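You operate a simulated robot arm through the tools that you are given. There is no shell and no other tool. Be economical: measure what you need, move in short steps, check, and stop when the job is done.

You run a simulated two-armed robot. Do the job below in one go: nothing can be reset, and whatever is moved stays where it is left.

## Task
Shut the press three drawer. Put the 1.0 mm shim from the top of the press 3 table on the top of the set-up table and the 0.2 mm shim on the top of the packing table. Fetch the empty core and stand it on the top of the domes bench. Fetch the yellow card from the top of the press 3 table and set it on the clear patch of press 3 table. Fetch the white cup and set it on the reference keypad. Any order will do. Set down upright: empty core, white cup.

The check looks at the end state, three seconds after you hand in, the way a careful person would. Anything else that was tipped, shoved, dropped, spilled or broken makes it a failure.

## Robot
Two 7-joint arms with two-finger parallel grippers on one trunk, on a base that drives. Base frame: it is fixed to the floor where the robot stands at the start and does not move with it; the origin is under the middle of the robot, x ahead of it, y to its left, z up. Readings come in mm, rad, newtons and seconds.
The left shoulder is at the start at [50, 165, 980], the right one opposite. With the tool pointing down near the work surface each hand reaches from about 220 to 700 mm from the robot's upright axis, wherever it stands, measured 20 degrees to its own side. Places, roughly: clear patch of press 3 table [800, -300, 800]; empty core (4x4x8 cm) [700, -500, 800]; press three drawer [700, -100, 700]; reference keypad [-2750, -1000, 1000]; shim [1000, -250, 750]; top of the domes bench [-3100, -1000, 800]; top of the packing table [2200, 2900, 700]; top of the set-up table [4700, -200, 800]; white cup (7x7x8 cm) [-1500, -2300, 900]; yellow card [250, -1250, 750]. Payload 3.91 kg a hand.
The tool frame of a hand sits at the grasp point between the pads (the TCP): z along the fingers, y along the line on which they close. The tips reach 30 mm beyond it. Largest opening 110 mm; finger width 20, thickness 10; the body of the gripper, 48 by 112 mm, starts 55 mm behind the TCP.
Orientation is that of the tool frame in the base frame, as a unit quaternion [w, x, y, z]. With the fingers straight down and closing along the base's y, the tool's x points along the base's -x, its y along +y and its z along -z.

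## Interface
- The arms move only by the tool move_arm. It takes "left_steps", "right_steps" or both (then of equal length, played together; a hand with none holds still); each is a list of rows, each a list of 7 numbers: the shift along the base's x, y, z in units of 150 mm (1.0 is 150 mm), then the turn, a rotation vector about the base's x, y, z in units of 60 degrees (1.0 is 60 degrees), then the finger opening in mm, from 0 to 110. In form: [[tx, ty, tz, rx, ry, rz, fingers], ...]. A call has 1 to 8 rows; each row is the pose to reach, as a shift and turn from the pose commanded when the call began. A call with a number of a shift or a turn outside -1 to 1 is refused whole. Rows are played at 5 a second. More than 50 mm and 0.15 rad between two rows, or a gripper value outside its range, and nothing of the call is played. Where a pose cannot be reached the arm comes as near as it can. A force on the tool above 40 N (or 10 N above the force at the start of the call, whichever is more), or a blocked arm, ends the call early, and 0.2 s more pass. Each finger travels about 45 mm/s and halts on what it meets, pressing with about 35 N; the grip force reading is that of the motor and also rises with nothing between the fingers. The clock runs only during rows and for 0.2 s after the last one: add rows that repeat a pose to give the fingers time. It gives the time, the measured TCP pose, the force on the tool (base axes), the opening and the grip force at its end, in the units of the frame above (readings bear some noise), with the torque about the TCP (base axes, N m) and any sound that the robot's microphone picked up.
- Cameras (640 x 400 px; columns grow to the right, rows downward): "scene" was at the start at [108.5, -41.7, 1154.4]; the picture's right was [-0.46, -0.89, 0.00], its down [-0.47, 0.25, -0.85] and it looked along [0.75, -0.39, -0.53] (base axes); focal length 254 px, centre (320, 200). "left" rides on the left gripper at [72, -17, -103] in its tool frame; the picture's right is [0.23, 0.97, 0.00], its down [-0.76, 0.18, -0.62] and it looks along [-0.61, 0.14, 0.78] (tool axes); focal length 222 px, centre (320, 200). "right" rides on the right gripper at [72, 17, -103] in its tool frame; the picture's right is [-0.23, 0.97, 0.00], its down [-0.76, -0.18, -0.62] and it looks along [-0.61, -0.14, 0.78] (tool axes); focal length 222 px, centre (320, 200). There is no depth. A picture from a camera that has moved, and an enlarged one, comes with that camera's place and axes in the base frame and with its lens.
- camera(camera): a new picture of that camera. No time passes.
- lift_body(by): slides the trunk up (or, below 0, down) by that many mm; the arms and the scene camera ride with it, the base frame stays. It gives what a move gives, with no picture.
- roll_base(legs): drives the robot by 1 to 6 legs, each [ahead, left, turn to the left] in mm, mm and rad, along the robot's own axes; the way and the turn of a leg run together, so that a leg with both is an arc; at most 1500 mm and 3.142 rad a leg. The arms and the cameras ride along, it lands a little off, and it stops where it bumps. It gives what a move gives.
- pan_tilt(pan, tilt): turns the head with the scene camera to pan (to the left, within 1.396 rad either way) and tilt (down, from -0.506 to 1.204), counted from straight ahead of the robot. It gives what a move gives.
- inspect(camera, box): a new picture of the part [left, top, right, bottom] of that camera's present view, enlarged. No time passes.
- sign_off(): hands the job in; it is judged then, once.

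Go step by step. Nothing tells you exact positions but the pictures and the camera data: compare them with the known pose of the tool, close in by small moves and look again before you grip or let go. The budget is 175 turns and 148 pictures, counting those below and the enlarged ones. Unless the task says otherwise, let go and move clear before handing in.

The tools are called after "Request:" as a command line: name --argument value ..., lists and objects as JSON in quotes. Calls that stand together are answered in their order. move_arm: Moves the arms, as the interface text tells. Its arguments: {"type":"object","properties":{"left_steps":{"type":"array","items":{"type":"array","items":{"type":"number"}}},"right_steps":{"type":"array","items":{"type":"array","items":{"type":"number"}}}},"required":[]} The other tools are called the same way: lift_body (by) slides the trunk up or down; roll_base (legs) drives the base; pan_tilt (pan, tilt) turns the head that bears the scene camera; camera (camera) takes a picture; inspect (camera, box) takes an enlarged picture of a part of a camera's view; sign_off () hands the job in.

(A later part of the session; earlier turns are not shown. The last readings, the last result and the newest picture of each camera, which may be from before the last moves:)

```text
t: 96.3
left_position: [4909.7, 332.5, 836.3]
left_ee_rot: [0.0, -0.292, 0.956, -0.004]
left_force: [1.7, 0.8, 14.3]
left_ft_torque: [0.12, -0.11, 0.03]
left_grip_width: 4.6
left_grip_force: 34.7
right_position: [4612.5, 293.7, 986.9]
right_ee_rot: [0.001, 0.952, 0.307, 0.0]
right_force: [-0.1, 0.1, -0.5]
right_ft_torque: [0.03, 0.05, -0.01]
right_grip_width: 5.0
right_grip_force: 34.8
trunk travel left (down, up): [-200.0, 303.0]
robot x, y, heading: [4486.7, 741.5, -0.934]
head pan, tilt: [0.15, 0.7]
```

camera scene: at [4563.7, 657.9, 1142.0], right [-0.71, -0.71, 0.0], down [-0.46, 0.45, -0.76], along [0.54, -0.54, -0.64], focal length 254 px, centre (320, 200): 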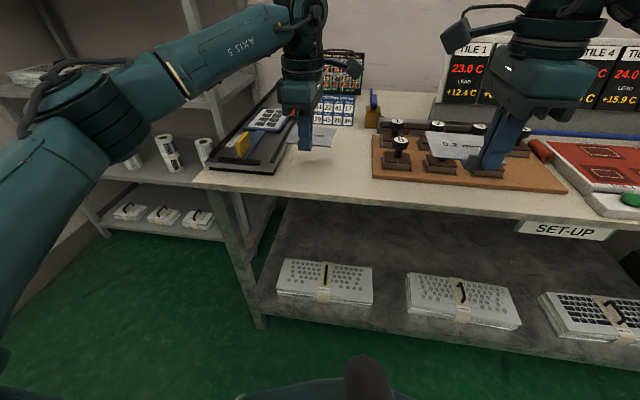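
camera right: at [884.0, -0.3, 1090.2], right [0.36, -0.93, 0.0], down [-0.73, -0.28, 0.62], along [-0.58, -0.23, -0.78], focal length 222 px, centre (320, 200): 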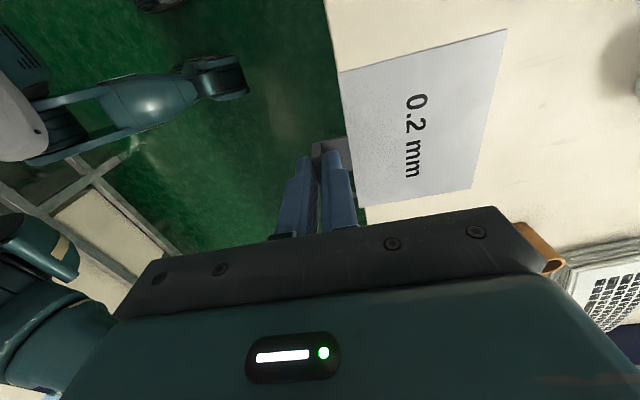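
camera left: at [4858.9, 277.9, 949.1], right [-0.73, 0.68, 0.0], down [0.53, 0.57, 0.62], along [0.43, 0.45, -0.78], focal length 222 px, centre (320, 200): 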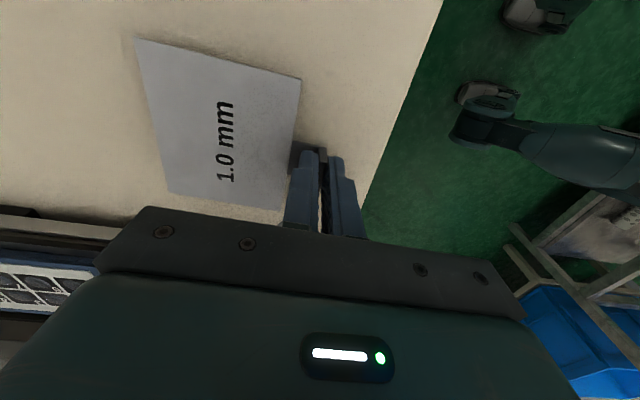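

Contact with the bench (14 N). Ease up, open and lift clear.

Request:
move_arm --left_steps '[[0, 0, 0.013, 0, 0, 0, 0], [0, 0, 0.013, 0, 0, 0, 15], [0, 0, 0.013, 0, 0, 0, 30], [0, 0, 0.013, 0, 0, 0, 30], [0, 0, 0.15, 0, 0, 0, 30], [0, 0, 0.4, 0, 0, 0, 30], [0, 0, 0.7, 0, 0, 0, 30], [0, 0, 1.0, 0, 0, 0, 30]]'

Request:
inspect --camera "scene" --box '[230, 70, 400, 210]'

```text
t: 98.1
left_position: [4910.6, 330.1, 982.9]
left_ee_rot: [0.001, -0.291, 0.957, -0.001]
left_force: [0.4, -0.4, 0.6]
left_ft_torque: [-0.02, 0.02, 0.0]
left_grip_width: 30.4
left_grip_force: 0.1
right_position: [4612.8, 293.3, 988.5]
right_ee_rot: [0.001, 0.952, 0.307, 0.001]
right_force: [-0.8, -0.2, -0.7]
right_ft_torque: [0.03, 0.03, -0.01]
right_grip_width: 4.8
right_grip_force: 34.9
trunk travel left (down, up): [-200.0, 303.0]
robot x, y, heading: [4486.3, 742.9, -0.93]
head pan, tilt: [0.15, 0.7]
```

```text
2.86 times, centred on (315, 140) of scene
camera zoom: at [4563.3, 658.3, 1142.0], right [-0.71, -0.71, 0.0], down [-0.46, 0.45, -0.77], along [0.54, -0.54, -0.64], focal length 727 px, centre (334, 371)
```

zoom: 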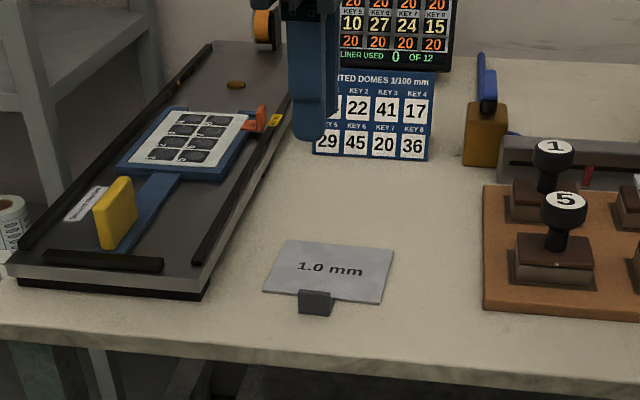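

The 1.0 mm shim is set down cleanly. Retract the left hand and drive back through the gap toward the packing table.

Request:
move_arm --left_steps '[[-0.12, 0.16, 0.1, 0, 0, 0, 30], [-0.24, 0.32, 0.2, 0, 0, 0, 30], [-0.36, 0.48, 0.3, 0, 0, 0, 30], [-0.48, 0.64, 0.4, 0, 0, 0, 30], [-0.6, 0.8, 0.4, 0, 0, 0, 30], [-0.72, 0.96, 0.4, 0, 0, 0, 30]]'

Request:
roll_base --legs '[[-230, -858, 0], [0, -858, 0], [-900, 0, 0], [-800, 0, 0], [0, 0, 2.4]]'

Request:
pan_tilt --pan 0.0 --tilt 0.3

Request:
camera --camera "scene"

```text
t: 99.5
left_position: [4802.5, 475.2, 1042.5]
left_ee_rot: [0.0, -0.291, 0.957, -0.001]
left_force: [-0.3, 0.1, -0.2]
left_ft_torque: [-0.05, -0.01, 0.0]
left_grip_width: 29.7
left_grip_force: 0.1
right_position: [4613.9, 294.0, 987.0]
right_ee_rot: [0.0, 0.952, 0.307, 0.0]
right_force: [0.8, -0.7, -1.0]
right_ft_torque: [0.0, -0.01, -0.01]
right_grip_width: 4.8
right_grip_force: 35.0
trunk travel left (down, up): [-200.0, 303.0]
robot x, y, heading: [4484.6, 735.1, -0.934]
head pan, tilt: [0.15, 0.7]
```

```text
t: 122.0
left_position: [1898.4, 1642.8, 1042.9]
left_ee_rot: [-0.002, 0.996, -0.088, 0.001]
left_force: [-1.0, 0.5, -0.4]
left_ft_torque: [-0.01, 0.02, -0.01]
left_grip_width: 30.1
left_grip_force: 0.1
right_position: [2161.2, 1642.0, 987.0]
right_ee_rot: [0.0, 0.071, 0.997, 0.0]
right_force: [-0.8, -0.1, 0.7]
right_ft_torque: [-0.03, -0.01, 0.0]
right_grip_width: 4.8
right_grip_force: 35.3
trunk travel left (down, up): [-200.0, 303.0]
robot x, y, heading: [1943.9, 1233.6, 1.437]
head pan, tilt: [0.15, 0.7]
```

```text
t: 122.8
left_position: [1899.3, 1641.1, 1042.6]
left_ee_rot: [-0.001, 0.996, -0.089, 0.001]
left_force: [0.0, -0.3, -0.1]
left_ft_torque: [0.03, 0.02, -0.02]
left_grip_width: 29.8
left_grip_force: 0.0
right_position: [2162.1, 1641.7, 987.3]
right_ee_rot: [0.001, 0.072, 0.997, 0.0]
right_force: [1.0, 0.6, -1.2]
right_ft_torque: [-0.06, -0.01, 0.0]
right_grip_width: 4.8
right_grip_force: 34.8
trunk travel left (down, up): [-200.0, 303.0]
robot x, y, heading: [1936.9, 1233.1, 1.441]
head pan, tilt: [0.0, 0.3]
```

```text
83 pictures are left
camera scene: at [1956.5, 1353.1, 1178.1], right [0.99, -0.13, 0.0], down [-0.04, -0.29, -0.95], along [0.12, 0.95, -0.3], focal length 254 px, centre (320, 200)
```

scene: 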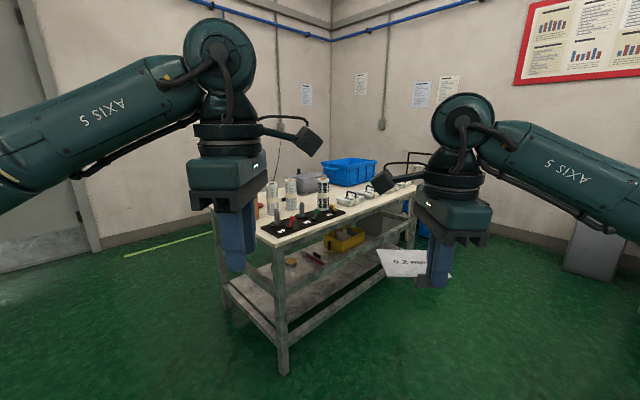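

The packing table is ahead; I'll go to its long side and face it.

Request:
roll_base --legs '[[709, -583, 0], [0, 0, 0.78]]'

Request:
pan_tilt --pan 0.0 --tilt 0.6

Request:
camera --camera "scene"

```text
t: 129.7
left_position: [2289.4, 2139.2, 1042.5]
left_ee_rot: [-0.002, 0.957, 0.292, 0.0]
left_force: [0.0, -0.1, 0.0]
left_ft_torque: [0.0, -0.01, 0.01]
left_grip_width: 29.9
left_grip_force: 0.2
right_position: [2478.7, 2321.1, 986.9]
right_ee_rot: [0.0, -0.307, 0.952, 0.0]
right_force: [0.4, -0.1, -1.0]
right_ft_torque: [-0.01, 0.0, -0.04]
right_grip_width: 5.0
right_grip_force: 34.9
trunk travel left (down, up): [-200.0, 303.0]
robot x, y, heading: [2605.3, 1875.2, 2.208]
head pan, tilt: [0.0, 0.3]
```

```text
t: 130.5
left_position: [2289.2, 2138.8, 1042.6]
left_ee_rot: [-0.002, 0.957, 0.291, 0.0]
left_force: [0.1, -0.1, -0.1]
left_ft_torque: [0.02, 0.0, 0.02]
left_grip_width: 29.8
left_grip_force: 0.0
right_position: [2478.6, 2321.4, 987.8]
right_ee_rot: [-0.001, -0.307, 0.952, 0.0]
right_force: [0.3, -0.3, 0.2]
right_ft_torque: [-0.05, -0.04, 0.04]
right_grip_width: 5.1
right_grip_force: 35.2
trunk travel left (down, up): [-200.0, 303.0]
robot x, y, heading: [2607.2, 1871.5, 2.212]
head pan, tilt: [0.0, 0.6]
```

```text
82 pictures are left
camera scene: at [2534.8, 1967.6, 1150.7], right [0.8, 0.59, 0.0], down [0.34, -0.45, -0.83], along [-0.49, 0.66, -0.56], focal length 254 px, centre (320, 200)
```

scene: 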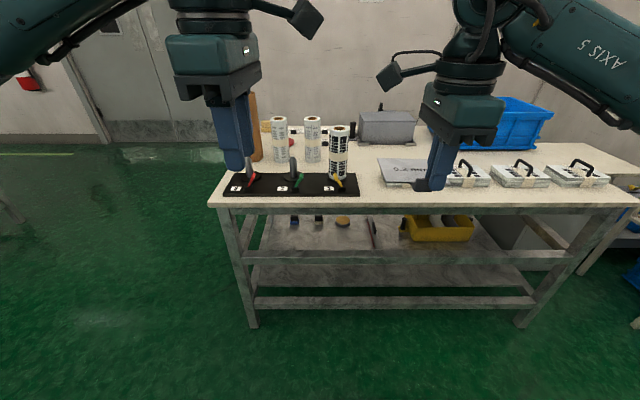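

Request:
roll_base --legs '[[100, 0, 0]]'

Request:
pan_tilt --pan -0.3 --tilt 0.75

Request:
camera --camera "scene"

Request:
camera --camera "right"

```text
t: 131.7
left_position: [2231.7, 2218.7, 1042.4]
left_ee_rot: [-0.001, 0.957, 0.29, 0.0]
left_force: [0.4, 0.7, 0.1]
left_ft_torque: [0.02, 0.02, 0.0]
left_grip_width: 30.1
left_grip_force: 0.1
right_position: [2421.4, 2400.9, 986.8]
right_ee_rot: [-0.001, -0.306, 0.952, 0.0]
right_force: [-0.5, 0.0, -1.2]
right_ft_torque: [-0.02, -0.01, 0.0]
right_grip_width: 5.0
right_grip_force: 35.0
trunk travel left (down, up): [-200.0, 303.0]
robot x, y, heading: [2545.1, 1952.2, 2.206]
head pan, tilt: [0.0, 0.6]
```

```text
t: 132.4
left_position: [2231.8, 2219.1, 1043.3]
left_ee_rot: [-0.001, 0.957, 0.29, 0.0]
left_force: [-0.3, 0.1, -0.6]
left_ft_torque: [-0.01, -0.01, 0.01]
left_grip_width: 30.1
left_grip_force: 0.0
right_position: [2421.0, 2400.6, 986.3]
right_ee_rot: [0.0, -0.306, 0.952, 0.0]
right_force: [0.5, 0.4, -0.2]
right_ft_torque: [-0.01, -0.02, -0.01]
right_grip_width: 5.0
right_grip_force: 35.1
trunk travel left (down, up): [-200.0, 303.0]
robot x, y, heading: [2546.9, 1949.4, 2.205]
head pan, tilt: [-0.3, 0.75]
```

```text
81 pictures are left
camera scene: at [2502.3, 2053.3, 1137.8], right [0.94, 0.33, 0.0], down [0.22, -0.64, -0.73], along [-0.24, 0.69, -0.68], focal length 254 px, centre (320, 200)
```

scene: 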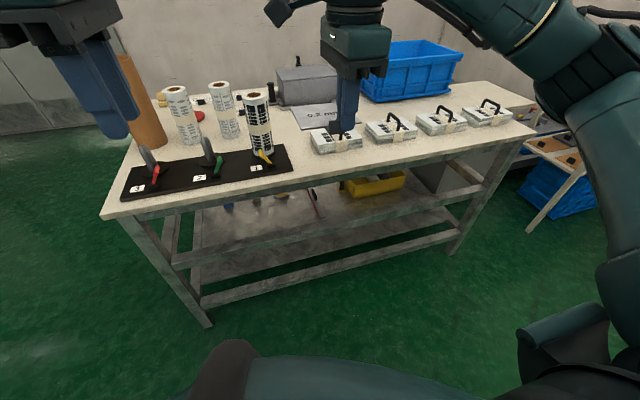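

```text
80 pictures are left
camera right: at [2351.7, 2372.2, 1090.3], right [-0.38, 0.92, 0.0], down [0.72, 0.3, 0.62], along [0.58, 0.24, -0.78], focal length 222 px, centre (320, 200)
```

right: 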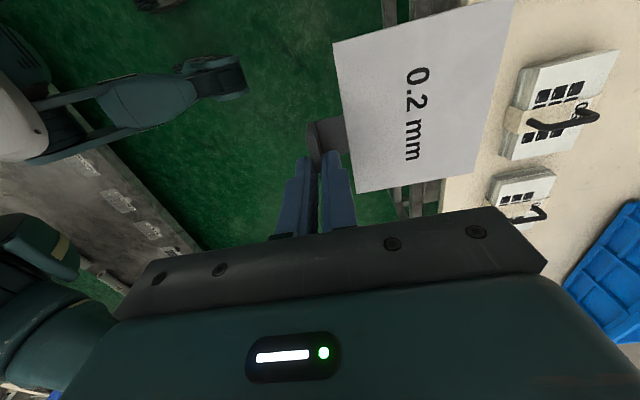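

Triangulation gives this table top at about z≈715. The best clear place is the front strip right of the black mat, before the first keypad bundle. Square up and move closer.

Request:
roll_base --legs '[[90, 0, -0.03]]'

Request:
pan_tilt --pan -0.25 --tilt 0.85

Request:
camera --camera "scene"

```text
t: 133.6
left_position: [2188.3, 2302.1, 1041.9]
left_ee_rot: [-0.002, 0.962, 0.274, 0.0]
left_force: [0.3, 0.0, -0.7]
left_ft_torque: [0.02, 0.05, 0.02]
left_grip_width: 29.7
left_grip_force: 0.1
right_position: [2385.0, 2477.5, 987.2]
right_ee_rot: [0.0, -0.29, 0.957, 0.001]
right_force: [-0.8, 0.1, -0.3]
right_ft_torque: [-0.03, -0.02, 0.01]
right_grip_width: 5.0
right_grip_force: 35.1
trunk travel left (down, up): [-200.0, 303.0]
robot x, y, heading: [2492.7, 2023.9, 2.173]
head pan, tilt: [-0.3, 0.75]
```

```text
t: 134.2
left_position: [2189.3, 2301.5, 1043.3]
left_ee_rot: [-0.002, 0.962, 0.274, -0.001]
left_force: [-0.2, -0.4, -0.1]
left_ft_torque: [0.01, -0.06, -0.02]
left_grip_width: 29.9
left_grip_force: 0.1
right_position: [2384.3, 2477.0, 987.5]
right_ee_rot: [0.0, -0.291, 0.957, 0.001]
right_force: [0.4, 0.3, -0.4]
right_ft_torque: [-0.05, -0.03, 0.0]
right_grip_width: 4.5
right_grip_force: 35.1
trunk travel left (down, up): [-200.0, 303.0]
robot x, y, heading: [2490.9, 2024.6, 2.171]
head pan, tilt: [-0.25, 0.85]
```

```text
79 pictures are left
camera scene: at [2451.4, 2122.0, 1129.8], right [0.94, 0.34, 0.0], down [0.26, -0.7, -0.66], along [-0.23, 0.62, -0.75], focal length 254 px, centre (320, 200)
```

scene: 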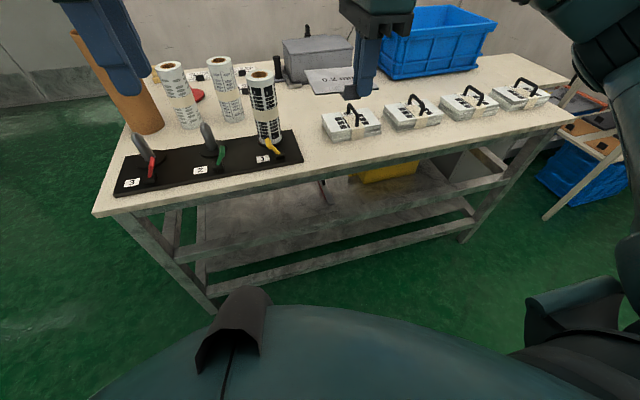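

Shim sheet is ~100×90 mm plus a 25 mm tab; the front strip is ~116 mm deep. I'll place the sheet on the strip with the tab toward the edge. Move the right hand above it and check.

Request:
move_arm --right_steps '[[-0.05, 0.15, -0.25, 0, 0, 0, 0], [-0.1, 0.3, -0.5, 0, 0, 0, 0], [-0.15, 0.45, -0.75, 0, 0, 0, 0], [-0.19, 0.6, -1.0, 0, 0, 0, 0]]'

Request:
camera --camera "right"

Request:
inspect --camera "scene" --box '[240, 60, 460, 200]'

```text
t: 135.2
left_position: [2189.8, 2302.1, 1042.6]
left_ee_rot: [-0.002, 0.962, 0.273, -0.001]
left_force: [-0.3, -0.2, -0.5]
left_ft_torque: [0.02, -0.02, 0.0]
left_grip_width: 30.1
left_grip_force: 0.1
right_position: [2356.4, 2565.9, 835.7]
right_ee_rot: [0.0, -0.291, 0.957, 0.001]
right_force: [0.0, 0.0, -0.2]
right_ft_torque: [-0.02, -0.02, -0.04]
right_grip_width: 5.0
right_grip_force: 34.9
trunk travel left (down, up): [-200.0, 303.0]
robot x, y, heading: [2493.6, 2023.3, 2.169]
head pan, tilt: [-0.25, 0.85]
```

```text
78 pictures are left
camera right: at [2285.4, 2540.3, 938.7], right [-0.35, 0.94, 0.0], down [0.73, 0.27, 0.62], along [0.58, 0.22, -0.78], focal length 222 px, centre (320, 200)
```

right: 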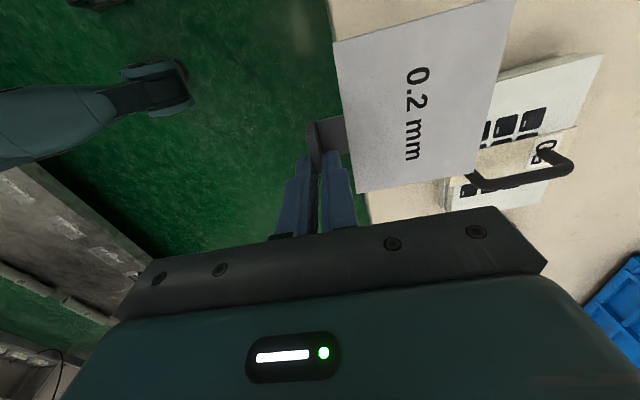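

```text
2.86 times, centred on (350, 130) of scene
camera zoom: at [2451.4, 2122.1, 1129.8], right [0.94, 0.34, 0.0], down [0.26, -0.71, -0.66], along [-0.23, 0.62, -0.75], focal length 727 px, centre (234, 400)
```

zoom: 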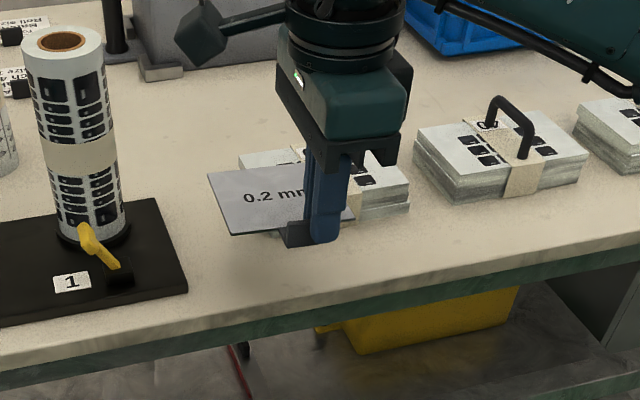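

Both views agree if the table top is z≈700: edge at 557, bundle front at ~683 ahead. Shift 20 mm ahead and lower.

Request:
move_arm --right_steps '[[-0.075, 0.11, -0.15, 0, 0, 0, 0], [-0.075, 0.11, -0.35, 0, 0, 0, 0], [-0.075, 0.11, -0.5, 0, 0, 0, 0]]'

Request:
camera --camera "right"

Request:
inspect --camera "scene" --box '[270, 80, 430, 200]'

```text
t: 136.0
left_position: [2188.7, 2302.4, 1043.7]
left_ee_rot: [-0.003, 0.962, 0.274, -0.001]
left_force: [0.4, -0.9, 0.8]
left_ft_torque: [0.01, 0.0, 0.01]
left_grip_width: 29.9
left_grip_force: 0.0
right_position: [2345.0, 2583.6, 760.8]
right_ee_rot: [0.001, -0.29, 0.957, 0.001]
right_force: [0.2, -1.6, 4.2]
right_ft_torque: [0.42, 0.1, 0.09]
right_grip_width: 8.8
right_grip_force: 35.0
trunk travel left (down, up): [-200.0, 303.0]
robot x, y, heading: [2497.0, 2025.8, 2.173]
head pan, tilt: [-0.25, 0.85]
```

```text
76 pictures are left
camera right: at [2275.2, 2557.7, 864.5], right [-0.35, 0.94, 0.0], down [0.73, 0.27, 0.62], along [0.58, 0.22, -0.78], focal length 222 px, centre (320, 200)
```

right: 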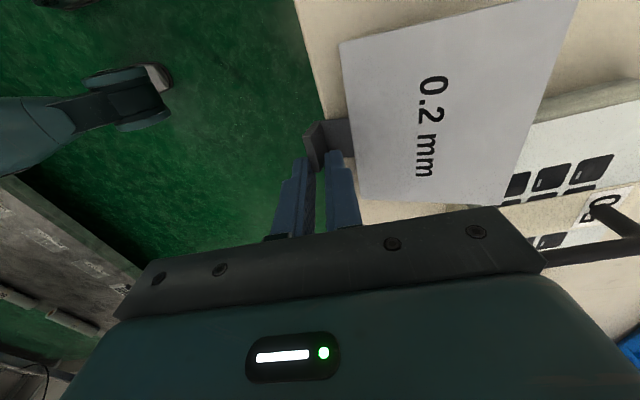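

```text
3.33 times, centred on (350, 140) of scene
camera zoom: at [2451.6, 2121.5, 1129.9], right [0.94, 0.35, 0.0], down [0.26, -0.7, -0.66], along [-0.23, 0.62, -0.75], focal length 848 px, centre (220, 400)
```

zoom: 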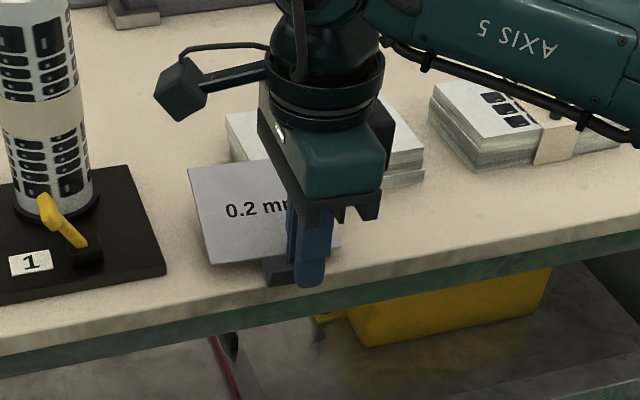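

The sheet's far edge touched the keypad bundle (width 8.8 mm, force). Raise right away and reassess.

Request:
move_arm --right_steps '[[0, 0, 0.15, 0, 0, 0, 0], [0, 0, 0.35, 0, 0, 0, 0], [0, 0, 0.5, 0, 0, 0, 0]]'

Request:
camera --camera "right"

Request:
inspect --camera "scene" --box '[270, 80, 430, 200]'

```text
t: 136.8
left_position: [2188.5, 2302.5, 1043.0]
left_ee_rot: [-0.001, 0.962, 0.274, -0.001]
left_force: [0.9, 0.3, -0.2]
left_ft_torque: [0.0, 0.03, -0.03]
left_grip_width: 30.1
left_grip_force: 0.0
right_position: [2342.8, 2586.7, 837.1]
right_ee_rot: [0.0, -0.29, 0.957, 0.0]
right_force: [0.5, -0.2, -0.5]
right_ft_torque: [0.01, -0.02, 0.0]
right_grip_width: 4.8
right_grip_force: 35.2
trunk travel left (down, up): [-200.0, 303.0]
robot x, y, heading: [2495.5, 2022.7, 2.175]
head pan, tilt: [-0.25, 0.85]
```

```text
74 pictures are left
camera right: at [2272.4, 2561.0, 938.9], right [-0.35, 0.94, 0.0], down [0.73, 0.28, 0.62], along [0.58, 0.22, -0.78], focal length 222 px, centre (320, 200)
```

right: 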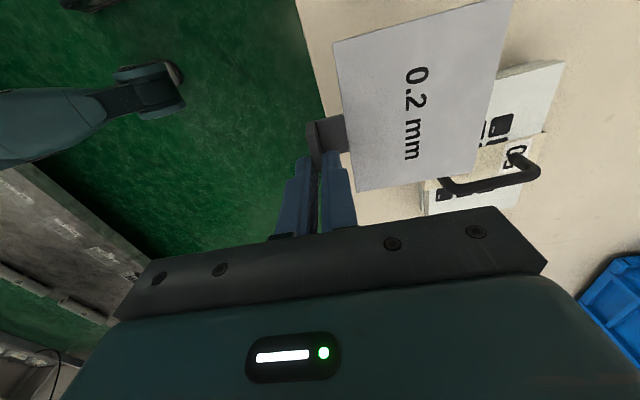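

```text
3.33 times, centred on (350, 140) of scene
camera zoom: at [2451.4, 2121.9, 1129.7], right [0.94, 0.35, 0.0], down [0.26, -0.71, -0.66], along [-0.23, 0.62, -0.75], focal length 848 px, centre (220, 400)
```

zoom: 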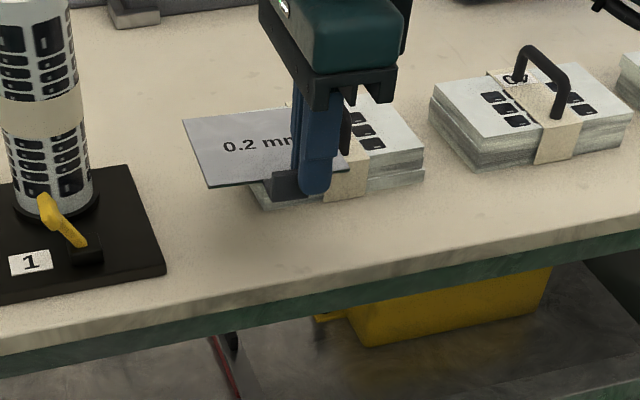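

The shim sits flat in the grip again. I'll retreat ~15 mm and shift left 15 mm so the sheet clears the bundle, then lower.

Request:
move_arm --right_steps '[[-0.028, -0.137, 0, 0, 0, 0, 0], [-0.028, -0.137, -0.2, 0, 0, 0, 0], [-0.028, -0.137, -0.4, 0, 0, 0, 0], [-0.028, -0.137, -0.48, 0, 0, 0, 0]]'

Request:
camera --camera "right"

Request:
inspect --camera "scene" --box '[270, 80, 430, 200]'

```text
t: 137.8
left_position: [2188.7, 2301.5, 1042.4]
left_ee_rot: [-0.002, 0.962, 0.274, -0.001]
left_force: [0.3, 0.6, -0.3]
left_ft_torque: [0.02, 0.02, 0.0]
left_grip_width: 29.9
left_grip_force: 0.1
right_position: [2339.3, 2563.7, 764.8]
right_ee_rot: [0.0, -0.292, 0.957, 0.002]
right_force: [-1.1, -0.2, 4.3]
right_ft_torque: [0.45, 0.08, 0.12]
right_grip_width: 7.6
right_grip_force: 34.6
trunk travel left (down, up): [-200.0, 303.0]
robot x, y, heading: [2498.1, 2025.2, 2.175]
head pan, tilt: [-0.25, 0.85]
```

```text
72 pictures are left
camera right: at [2268.4, 2538.0, 867.7], right [-0.35, 0.94, 0.0], down [0.73, 0.27, 0.62], along [0.58, 0.22, -0.78], focal length 222 px, centre (320, 200)
```

right: 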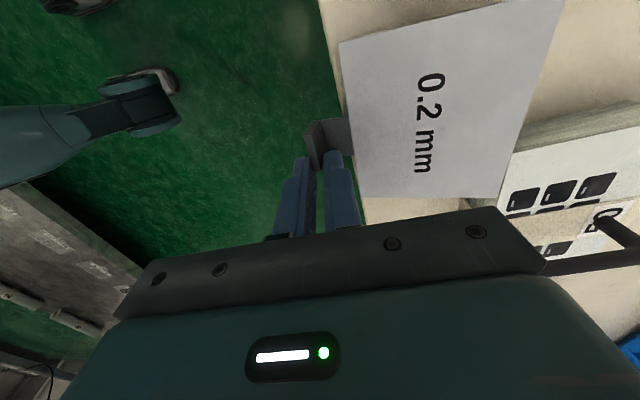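

```text
3.33 times, centred on (350, 140) of scene
camera zoom: at [2451.5, 2121.6, 1129.9], right [0.94, 0.35, 0.0], down [0.26, -0.7, -0.66], along [-0.23, 0.62, -0.75], focal length 848 px, centre (220, 400)
```

zoom: 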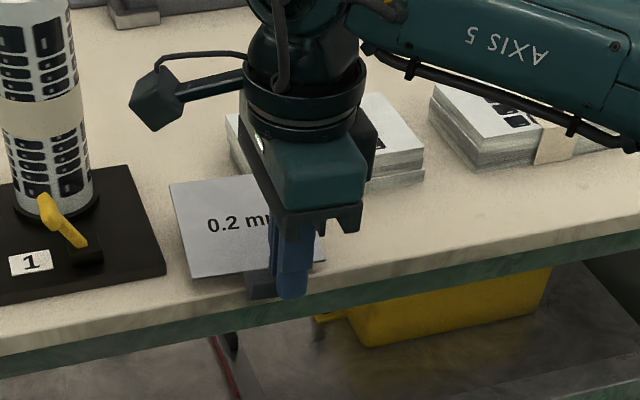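

Contact again with the sheet's far corner. I'll raise and pull the hand back to measure the bundle and strip properly.

Request:
move_arm --right_steps '[[0, 0, 0.25, 0, 0, 0, 0], [0, 0, 0.5, 0, 0, 0, 0], [0.15, -0.22, 0.75, 0, 0, 0, 0], [0.3, -0.44, 0.9, 0, 0, 0, 0], [0.45, -0.66, 1.0, 0, 0, 0, 0], [0.56, -0.82, 1.0, 0, 0, 0, 0]]'

Request:
inspect --camera "scene" --box '[260, 60, 480, 200]'

Request:
camera --camera "right"

```text
refused: row 3 steps farther than a row can; nothing moved
```

```text
2.86 times, centred on (370, 130) of scene
camera zoom: at [2451.5, 2121.6, 1129.9], right [0.94, 0.35, 0.0], down [0.26, -0.7, -0.66], along [-0.23, 0.62, -0.75], focal length 727 px, centre (177, 400)
```

zoom: 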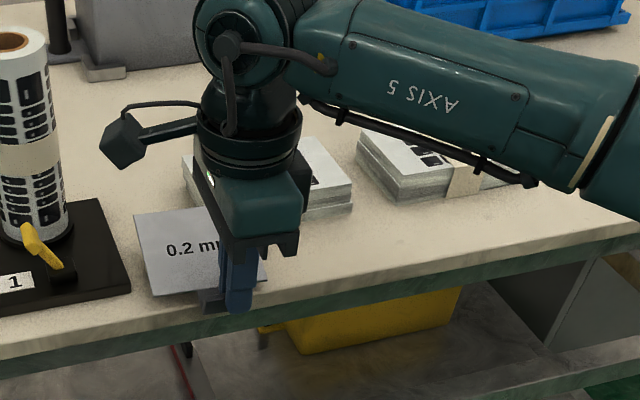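

```text
69 pictures are left
camera right: at [2268.4, 2538.0, 867.7], right [-0.35, 0.94, 0.0], down [0.73, 0.27, 0.62], along [0.58, 0.22, -0.78], focal length 222 px, centre (320, 200)
```

right: 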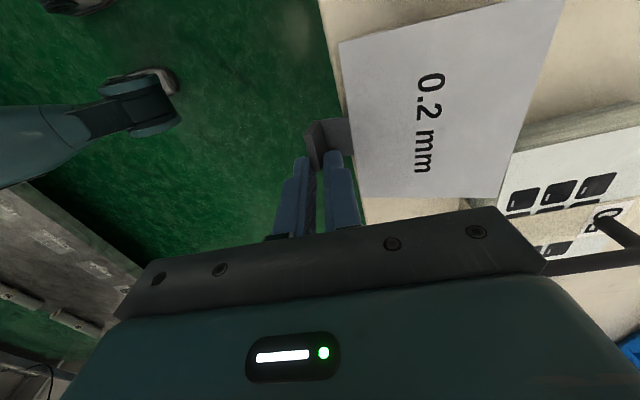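

Request:
move_arm --right_steps '[[0, 0, 0.25, 0, 0, 0, 0], [0, 0, 0.5, 0, 0, 0, 0], [0.1, -0.15, 0.7, 0, 0, 0, 0], [0.22, -0.33, 0.85, 0, 0, 0, 0], [0.35, -0.52, 1.0, 0, 0, 0, 0], [0.48, -0.71, 1.0, 0, 0, 0, 0], [0.56, -0.82, 1.0, 0, 0, 0, 0]]'

Request:
inspect --camera "scene" --box '[260, 60, 480, 200]'

Request:
camera --camera "right"

```text
t: 139.4
left_position: [2188.8, 2302.7, 1042.1]
left_ee_rot: [-0.001, 0.962, 0.274, 0.0]
left_force: [0.1, 0.1, 0.1]
left_ft_torque: [-0.04, 0.0, 0.02]
left_grip_width: 30.1
left_grip_force: 0.0
right_position: [2425.4, 2439.7, 917.0]
right_ee_rot: [0.0, -0.29, 0.957, -0.001]
right_force: [0.4, 0.6, -0.9]
right_ft_torque: [-0.03, 0.01, 0.05]
right_grip_width: 4.9
right_grip_force: 35.3
trunk travel left (down, up): [-200.0, 303.0]
robot x, y, heading: [2499.1, 2028.6, 2.17]
head pan, tilt: [-0.25, 0.85]
```

```text
2.86 times, centred on (370, 130) of scene
camera zoom: at [2451.5, 2121.9, 1129.8], right [0.94, 0.35, 0.0], down [0.26, -0.71, -0.66], along [-0.23, 0.62, -0.75], focal length 727 px, centre (177, 400)
```

zoom: 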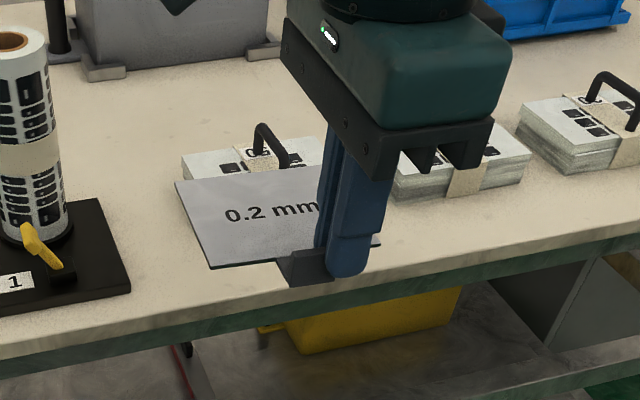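

```text
67 pictures are left
camera right: at [2353.9, 2414.6, 1022.2], right [-0.35, 0.94, 0.0], down [0.73, 0.27, 0.62], along [0.58, 0.22, -0.78], focal length 222 px, centre (320, 200)
```

right: 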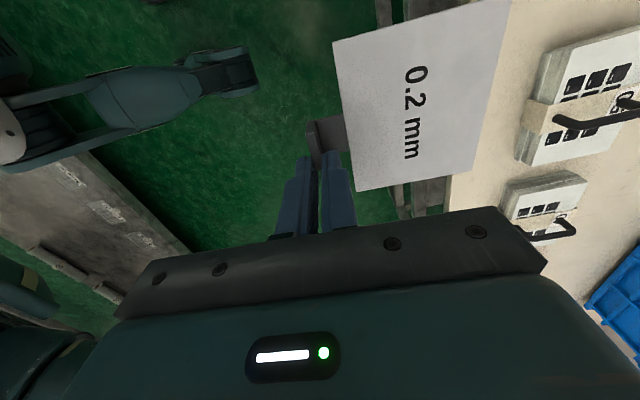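

The bundle front is nearer than I judged, so the strip is too shallow. There's ample clear space behind the bundles; I'll drive 140 mm closer and place it there.

Request:
roll_base --legs '[[140, 0, 0]]'

Request:
move_arm --right_steps '[[-0.18, 0.26, 0.05, 0, 0, 0, 0], [-0.36, 0.52, 0.1, 0, 0, 0, 0], [-0.54, 0.79, 0.1, 0, 0, 0, 0]]'

Request:
camera --camera "scene"

Request:
camera --camera "right"

```text
t: 140.7
left_position: [2109.3, 2414.2, 1041.8]
left_ee_rot: [-0.002, 0.961, 0.277, 0.0]
left_force: [0.1, -0.3, 0.1]
left_ft_torque: [0.02, 0.0, -0.01]
left_grip_width: 29.8
left_grip_force: 0.1
right_position: [2344.9, 2553.8, 919.2]
right_ee_rot: [0.0, -0.293, 0.956, 0.0]
right_force: [-0.3, -0.2, -0.5]
right_ft_torque: [0.0, 0.02, 0.02]
right_grip_width: 4.8
right_grip_force: 35.6
trunk travel left (down, up): [-200.0, 303.0]
robot x, y, heading: [2416.3, 2135.5, 2.177]
head pan, tilt: [-0.25, 0.85]
```

```text
t: 141.5
left_position: [2109.0, 2413.3, 1043.1]
left_ee_rot: [-0.001, 0.961, 0.277, -0.001]
left_force: [0.1, -1.5, 0.1]
left_ft_torque: [0.04, 0.0, -0.04]
left_grip_width: 30.0
left_grip_force: 0.1
right_position: [2261.9, 2672.8, 933.1]
right_ee_rot: [0.002, -0.293, 0.956, -0.001]
right_force: [-0.8, -0.1, -0.5]
right_ft_torque: [0.0, -0.01, 0.01]
right_grip_width: 4.9
right_grip_force: 35.4
trunk travel left (down, up): [-200.0, 303.0]
robot x, y, heading: [2417.6, 2138.1, 2.173]
head pan, tilt: [-0.25, 0.85]
```

```text
66 pictures are left
camera scene: at [2372.3, 2235.7, 1129.7], right [0.94, 0.35, 0.0], down [0.26, -0.7, -0.66], along [-0.23, 0.62, -0.75], focal length 254 px, centre (320, 200)
```

scene: 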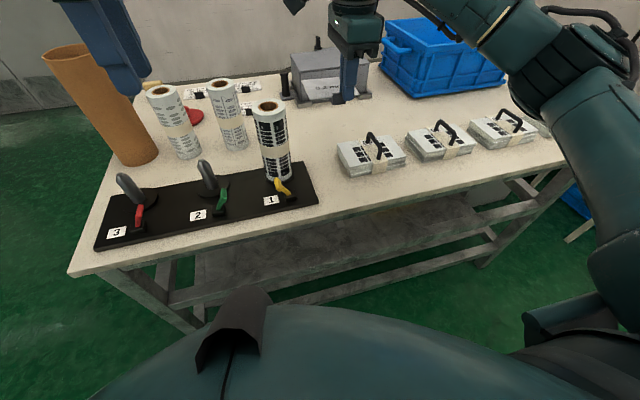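

```text
65 pictures are left
camera right: at [2190.2, 2647.0, 1036.1], right [-0.36, 0.93, 0.0], down [0.73, 0.28, 0.62], along [0.58, 0.22, -0.78], focal length 222 px, centre (320, 200)
```

right: 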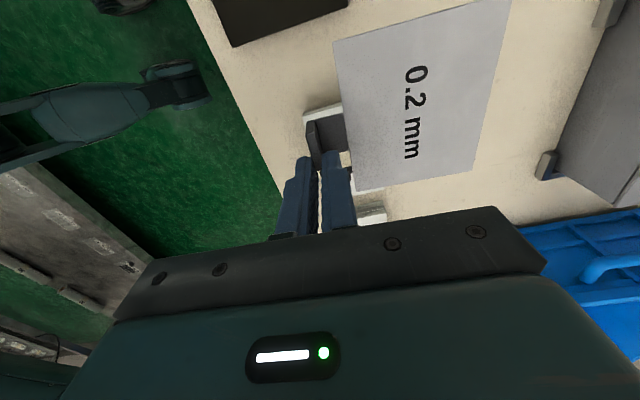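

Free area lies between the bundles' backs and the grey box. Move ahead above it and look.

Request:
move_arm --right_steps '[[-0.17, 0.2, 0, 0, 0, 0, 0], [-0.34, 0.4, -0.05, 0, 0, 0, 0], [-0.507, 0.59, -0.2, 0, 0, 0, 0], [-0.507, 0.59, -0.4, 0, 0, 0, 0]]'

Request:
camera --camera "right"

Request:
inspect --camera "scene" --box '[220, 60, 440, 200]'

```text
t: 142.5
left_position: [2109.9, 2415.7, 1042.9]
left_ee_rot: [-0.002, 0.961, 0.275, 0.0]
left_force: [0.5, 0.4, -0.1]
left_ft_torque: [0.0, -0.01, 0.0]
left_grip_width: 30.1
left_grip_force: 0.0
right_position: [2186.6, 2758.0, 873.8]
right_ee_rot: [0.0, -0.293, 0.956, 0.001]
right_force: [-0.4, 0.1, 0.0]
right_ft_torque: [0.0, -0.07, 0.03]
right_grip_width: 4.8
right_grip_force: 34.6
trunk travel left (down, up): [-200.0, 303.0]
robot x, y, heading: [2420.8, 2137.9, 2.177]
head pan, tilt: [-0.25, 0.85]
```

```text
64 pictures are left
camera right: at [2116.9, 2732.7, 977.1], right [-0.36, 0.93, 0.0], down [0.73, 0.28, 0.62], along [0.58, 0.22, -0.78], focal length 222 px, centre (320, 200)
```

right: 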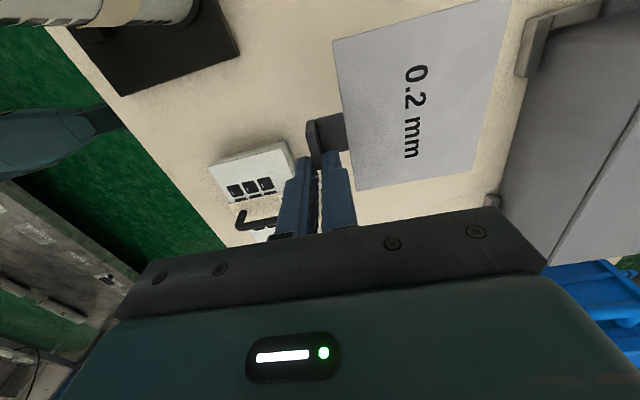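

```text
2.86 times, centred on (330, 130) of scene
camera zoom: at [2372.5, 2235.9, 1129.8], right [0.94, 0.35, 0.0], down [0.26, -0.7, -0.66], along [-0.23, 0.62, -0.75], focal length 727 px, centre (291, 400)
```

zoom: 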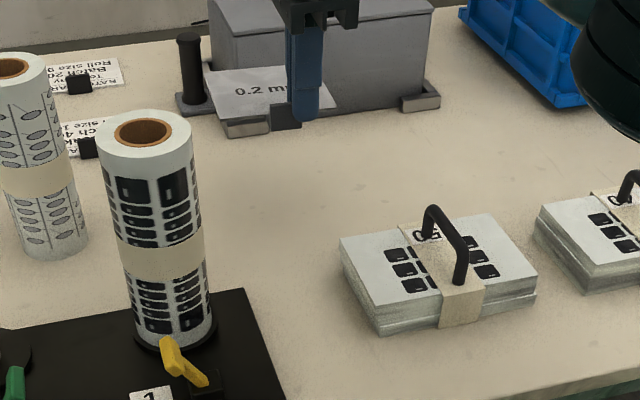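

Wide clear space; clearances good. Lower gradually, watching for contact.

Request:
move_arm --right_steps '[[-0.038, 0.055, -0.1, 0, 0, 0, 0], [-0.038, 0.055, -0.25, 0, 0, 0, 0], [-0.038, 0.055, -0.4, 0, 0, 0, 0], [-0.038, 0.055, -0.52, 0, 0, 0, 0]]'

Request:
move_arm --right_steps '[[0, 0, -0.02, 0, 0, 0, 0], [0, 0, -0.04, 0, 0, 0, 0], [0, 0, -0.06, 0, 0, 0, 0]]'

Request:
inspect --camera "scene" --box '[220, 60, 440, 200]'

```text
t: 143.5
left_position: [2110.0, 2414.5, 1043.7]
left_ee_rot: [-0.001, 0.961, 0.276, 0.0]
left_force: [0.3, -0.3, 0.8]
left_ft_torque: [-0.03, 0.02, 0.01]
left_grip_width: 29.9
left_grip_force: 0.1
right_position: [2181.8, 2771.3, 796.6]
right_ee_rot: [0.0, -0.293, 0.956, 0.0]
right_force: [1.7, -0.2, 0.2]
right_ft_torque: [-0.02, 0.02, 0.03]
right_grip_width: 4.9
right_grip_force: 35.1
trunk travel left (down, up): [-200.0, 303.0]
robot x, y, heading: [2416.3, 2137.0, 2.174]
head pan, tilt: [-0.25, 0.85]
```

```text
t: 144.3
left_position: [2109.9, 2414.5, 1043.6]
left_ee_rot: [-0.002, 0.961, 0.276, 0.0]
left_force: [-0.6, 0.7, -0.4]
left_ft_torque: [-0.02, 0.02, 0.0]
left_grip_width: 30.0
left_grip_force: 0.1
right_position: [2180.6, 2771.4, 787.1]
right_ee_rot: [0.0, -0.293, 0.956, 0.001]
right_force: [-0.5, 0.6, -0.4]
right_ft_torque: [-0.01, -0.01, -0.02]
right_grip_width: 4.9
right_grip_force: 34.6
trunk travel left (down, up): [-200.0, 303.0]
robot x, y, heading: [2419.5, 2136.3, 2.171]
head pan, tilt: [-0.25, 0.85]
```

```text
2.86 times, centred on (330, 130) of scene
camera zoom: at [2372.5, 2235.7, 1129.8], right [0.94, 0.35, 0.0], down [0.26, -0.7, -0.66], along [-0.23, 0.62, -0.75], focal length 727 px, centre (291, 400)
```

zoom: 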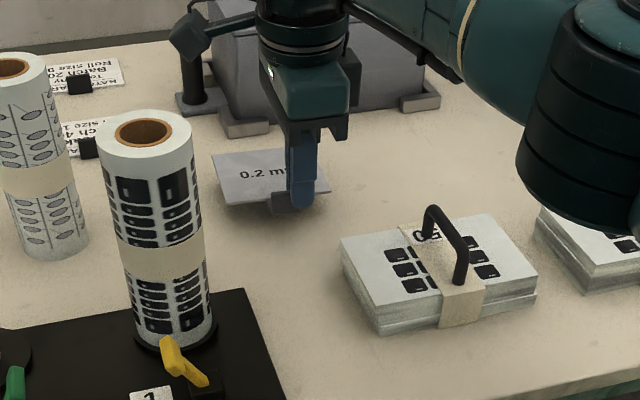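

Request:
move_arm --right_steps '[[0, 0, -0.033, 0, 0, 0, 0], [0, 0, -0.067, 0, 0, 0, 0], [0, 0, -0.1, 0, 0, 0, 0], [0, 0, -0.133, 0, 0, 0, 0], [0, 0, -0.16, 0, 0, 0, 0], [0, 0, -0.18, 0, 0, 0, 0], [0, 0, -0.2, 0, 0, 0, 0]]'

Request:
inspect --camera "right" --box '[260, 0, 560, 220]'

```text
t: 145.9
left_position: [2111.3, 2413.8, 1043.0]
left_ee_rot: [-0.003, 0.961, 0.277, 0.0]
left_force: [-1.8, 0.0, -0.9]
left_ft_torque: [0.01, 0.0, -0.01]
left_grip_width: 29.9
left_grip_force: 0.0
right_position: [2182.4, 2770.1, 761.1]
right_ee_rot: [-0.001, -0.292, 0.956, 0.003]
right_force: [0.8, 0.4, 12.9]
right_ft_torque: [0.35, -0.25, -0.02]
right_grip_width: 5.1
right_grip_force: 35.3
trunk travel left (down, up): [-200.0, 303.0]
robot x, y, heading: [2416.9, 2136.8, 2.175]
head pan, tilt: [-0.25, 0.85]
```

```text
1.82 times, centred on (410, 110) of right
camera zoom: at [2111.8, 2743.4, 863.5], right [-0.36, 0.93, 0.01], down [0.73, 0.28, 0.62], along [0.58, 0.23, -0.78], focal length 404 px, centre (156, 364)
```

zoom: 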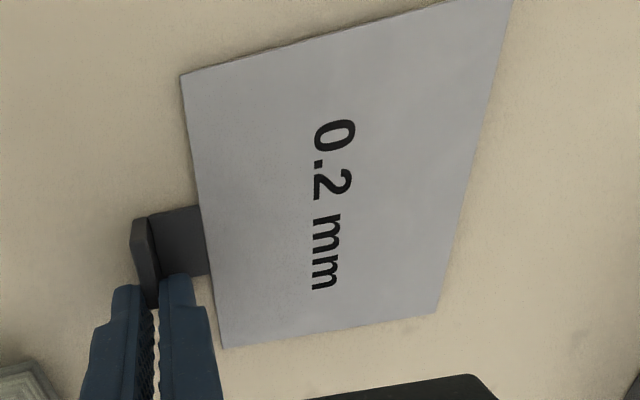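

Flat contact at last (12.9 N, width 5.1). Ease up, open, lift and retract.

Request:
move_arm --right_steps '[[0, 0, 0.015, 0, 0, 0, 0], [0, 0, 0.015, 0, 0, 0, 14], [0, 0, 0.015, 0, 0, 0, 26], [0, 0, 0.015, 0, 0, 0, 26], [0, 0, 0.15, 0, 0, 0, 26], [0, 0, 0.4, 0, 0, 0, 26], [0, 0, 0.7, 0, 0, 0, 26], [0, 0, 1.0, 0, 0, 0, 26]]'

Request:
move_arm --right_steps '[[0.15, -0.2, 0.15, 0, 0, 0, 26], [0.3, -0.4, 0.3, 0, 0, 0, 26], [0.45, -0.62, 0.4, 0, 0, 0, 26], [0.6, -0.83, 0.4, 0, 0, 0, 26], [0.7, -1.0, 0.4, 0, 0, 0, 26]]'

Request:
inspect --camera "scene" --box '[220, 60, 440, 200]'

```text
t: 147.7
left_position: [2109.0, 2414.7, 1043.2]
left_ee_rot: [-0.002, 0.961, 0.277, 0.0]
left_force: [0.4, -0.6, 0.3]
left_ft_torque: [0.04, -0.01, -0.03]
left_grip_width: 29.9
left_grip_force: 0.1
right_position: [2183.9, 2763.8, 908.9]
right_ee_rot: [0.0, -0.292, 0.956, 0.0]
right_force: [-0.2, 0.2, -0.4]
right_ft_torque: [-0.01, -0.03, 0.01]
right_grip_width: 26.2
right_grip_force: 0.1
right hand out of reach, approached as far as the arm can: row 8
trunk travel left (down, up): [-200.0, 303.0]
robot x, y, heading: [2416.9, 2137.4, 2.17]
head pan, tilt: [-0.25, 0.85]
```

```text
t: 148.9
left_position: [2108.9, 2413.4, 1043.0]
left_ee_rot: [-0.002, 0.961, 0.275, 0.0]
left_force: [0.9, 0.1, -1.0]
left_ft_torque: [0.01, 0.01, 0.02]
left_grip_width: 30.3
left_grip_force: 0.1
right_position: [2293.5, 2611.6, 970.6]
right_ee_rot: [-0.001, -0.289, 0.957, -0.001]
right_force: [1.0, -1.4, 0.0]
right_ft_torque: [0.11, 0.03, 0.0]
right_grip_width: 25.9
right_grip_force: 0.1
right hand out of reach, approached as far as the arm can: row 1, 2
trunk travel left (down, up): [-200.0, 303.0]
robot x, y, heading: [2417.2, 2137.0, 2.178]
head pan, tilt: [-0.25, 0.85]
```

```text
2.86 times, centred on (330, 130) of scene
camera zoom: at [2372.8, 2234.3, 1130.0], right [0.94, 0.35, 0.0], down [0.26, -0.7, -0.66], along [-0.23, 0.62, -0.75], focal length 727 px, centre (291, 400)
```

zoom: 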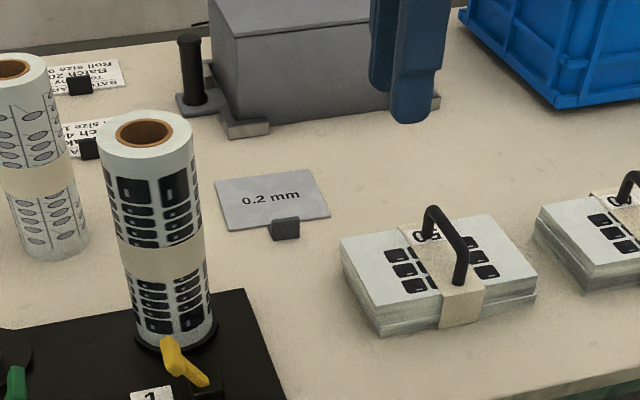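

The 0.2 mm shim is in place. Next the yellow card, which lies behind the press; I'll drive round to the rear aisle of the press 3 table, checking on the way.

Request:
roll_base --legs '[[-450, 0, 0.01], [0, 900, 0], [-935, 0, 0], [-935, 0, 0]]'

Request:
pan_tilt --pan 1.1 --tilt 0.3

Request:
camera --camera "scene"

```text
t: 164.9
left_position: [2711.0, 1.8, 1042.1]
left_ee_rot: [-0.002, 0.965, 0.261, -0.001]
left_force: [0.0, 0.2, 0.1]
left_ft_torque: [-0.02, 0.02, 0.02]
left_grip_width: 29.9
left_grip_force: 0.1
right_position: [2900.0, 194.4, 969.1]
right_ee_rot: [-0.001, -0.278, 0.961, 0.001]
right_force: [0.6, 0.7, -0.4]
right_ft_torque: [0.0, 0.01, -0.02]
right_grip_width: 26.1
right_grip_force: 0.1
trunk travel left (down, up): [-200.0, 303.0]
robot x, y, heading: [3010.4, -286.6, 2.142]
head pan, tilt: [-0.25, 0.85]
```

```text
t: 166.4
left_position: [2711.7, 2.1, 1042.2]
left_ee_rot: [-0.002, 0.965, 0.262, 0.0]
left_force: [0.5, -0.4, 0.3]
left_ft_torque: [-0.01, 0.02, -0.04]
left_grip_width: 29.9
left_grip_force: 0.1
right_position: [2900.5, 194.1, 969.3]
right_ee_rot: [0.0, -0.278, 0.961, 0.001]
right_force: [-0.2, -0.2, -0.3]
right_ft_torque: [-0.01, -0.03, -0.03]
right_grip_width: 26.0
right_grip_force: 0.1
trunk travel left (down, up): [-200.0, 303.0]
robot x, y, heading: [3009.5, -281.2, 2.142]
head pan, tilt: [1.1, 0.3]
```

```text
59 pictures are left
camera scene: at [2900.2, -268.4, 1178.1], right [-0.1, 0.99, 0.0], down [0.29, 0.03, -0.96], along [-0.95, -0.1, -0.3], focal length 254 px, centre (320, 200)
```

scene: 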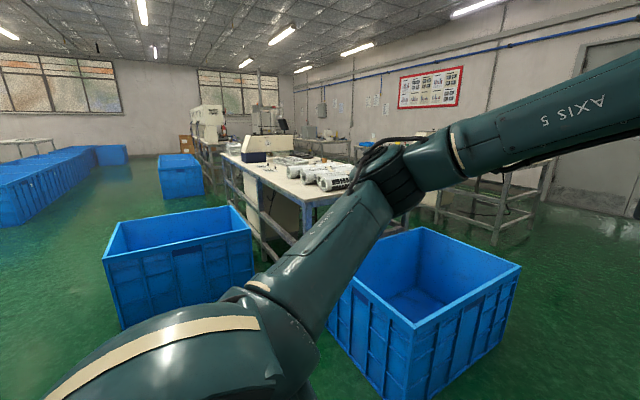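

A second bin stands behind the table, so I'll route around its far side, then come in behind the press.

Request:
roll_base --legs '[[0, 0, 0.05], [0, 790, 0], [-825, 600, 0], [0, 1420, 0]]'

Request:
pan_tilt --pan 0.0 --tilt 0.3

Request:
camera --camera "scene"

```text
t: 182.6
left_position: [817.7, -2263.0, 1043.1]
left_ee_rot: [-0.001, 0.963, 0.27, 0.0]
left_force: [0.3, 0.1, 0.8]
left_ft_torque: [0.04, -0.02, -0.04]
left_grip_width: 29.9
left_grip_force: 0.1
right_position: [1003.9, -2068.3, 968.6]
right_ee_rot: [-0.001, -0.286, 0.958, 0.001]
right_force: [-0.1, 0.5, 0.1]
right_ft_torque: [0.01, 0.01, 0.03]
right_grip_width: 25.9
right_grip_force: 0.0
trunk travel left (down, up): [-200.0, 303.0]
robot x, y, heading: [1121.3, -2546.4, 2.165]
head pan, tilt: [1.1, 0.3]
```

```text
t: 184.0
left_position: [819.1, -2261.2, 1042.8]
left_ee_rot: [-0.002, 0.963, 0.268, -0.001]
left_force: [0.0, 0.3, -0.6]
left_ft_torque: [0.02, -0.04, 0.03]
left_grip_width: 30.1
left_grip_force: 0.0
right_position: [1004.1, -2068.1, 969.6]
right_ee_rot: [0.0, -0.285, 0.958, 0.001]
right_force: [1.5, 1.0, 0.8]
right_ft_torque: [-0.05, -0.02, -0.01]
right_grip_width: 26.0
right_grip_force: 0.0
trunk travel left (down, up): [-200.0, 303.0]
robot x, y, heading: [1123.4, -2541.7, 2.161]
head pan, tilt: [0.0, 0.3]
```

```text
58 pictures are left
camera scene: at [1053.0, -2441.0, 1178.2], right [0.83, 0.56, 0.0], down [0.17, -0.25, -0.96], along [-0.53, 0.79, -0.3], focal length 254 px, centre (320, 200)
```

scene: 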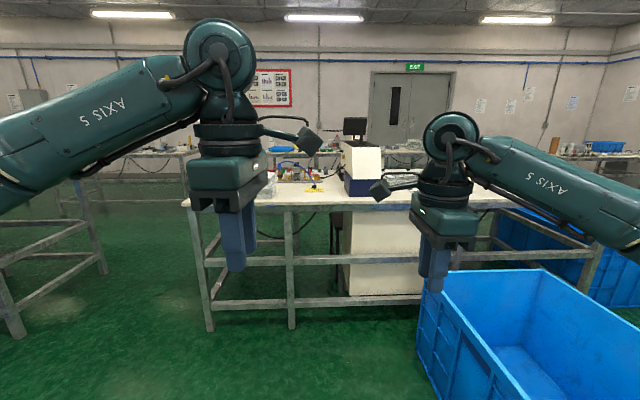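

I see the yellow card near the rear edge, left of the press. Approach the table.

Request:
roll_base --legs '[[700, 150, 0]]'

Request:
pan_tilt --pan -0.1 --tilt 0.65

Request:
camera --camera "scene"

```text
t: 187.8
left_position: [319.1, -1781.8, 1042.5]
left_ee_rot: [-0.002, 0.963, 0.271, -0.001]
left_force: [-0.6, -0.2, -0.5]
left_ft_torque: [-0.01, -0.01, 0.0]
left_grip_width: 29.7
left_grip_force: 0.0
right_position: [505.5, -1586.4, 970.3]
right_ee_rot: [0.0, -0.287, 0.958, 0.0]
right_force: [0.1, 0.2, -0.7]
right_ft_torque: [-0.03, -0.02, 0.01]
right_grip_width: 26.3
right_grip_force: 0.0
trunk travel left (down, up): [-200.0, 303.0]
robot x, y, heading: [619.0, -2062.2, 2.164]
head pan, tilt: [0.0, 0.3]
```

```text
t: 188.6
left_position: [318.8, -1781.4, 1042.0]
left_ee_rot: [-0.001, 0.963, 0.271, -0.001]
left_force: [0.7, -1.3, 1.0]
left_ft_torque: [0.01, 0.0, -0.01]
left_grip_width: 30.0
left_grip_force: 0.1
right_position: [505.0, -1586.3, 969.8]
right_ee_rot: [-0.001, -0.287, 0.958, 0.0]
right_force: [-0.1, 0.5, -0.8]
right_ft_torque: [-0.02, -0.01, -0.04]
right_grip_width: 25.9
right_grip_force: 0.1
trunk travel left (down, up): [-200.0, 303.0]
robot x, y, heading: [622.7, -2060.5, 2.165]
head pan, tilt: [-0.099, 0.649]
```

```text
57 pictures are left
camera scene: at [564.5, -1960.2, 1146.5], right [0.88, 0.47, 0.0], down [0.29, -0.53, -0.8], along [-0.38, 0.7, -0.6], focal length 254 px, centre (320, 200)
```

scene: 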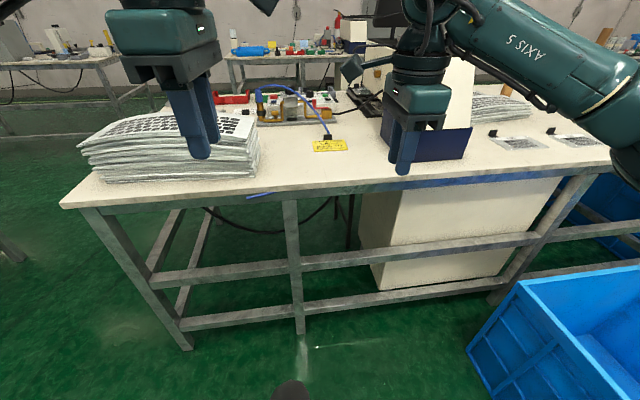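

Request:
inspect --camera "scene" --box '[250, 80, 400, 180]'

```text
4.00 times, centred on (325, 130) of scene
camera zoom: at [564.5, -1960.2, 1146.5], right [0.88, 0.47, 0.0], down [0.29, -0.53, -0.8], along [-0.38, 0.7, -0.6], focal length 1017 px, centre (300, 480)
```

zoom: 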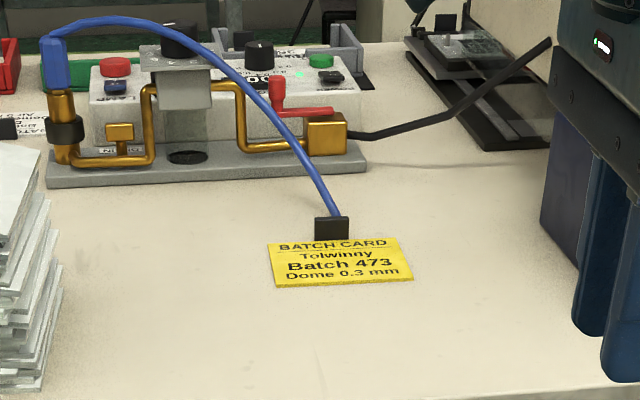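

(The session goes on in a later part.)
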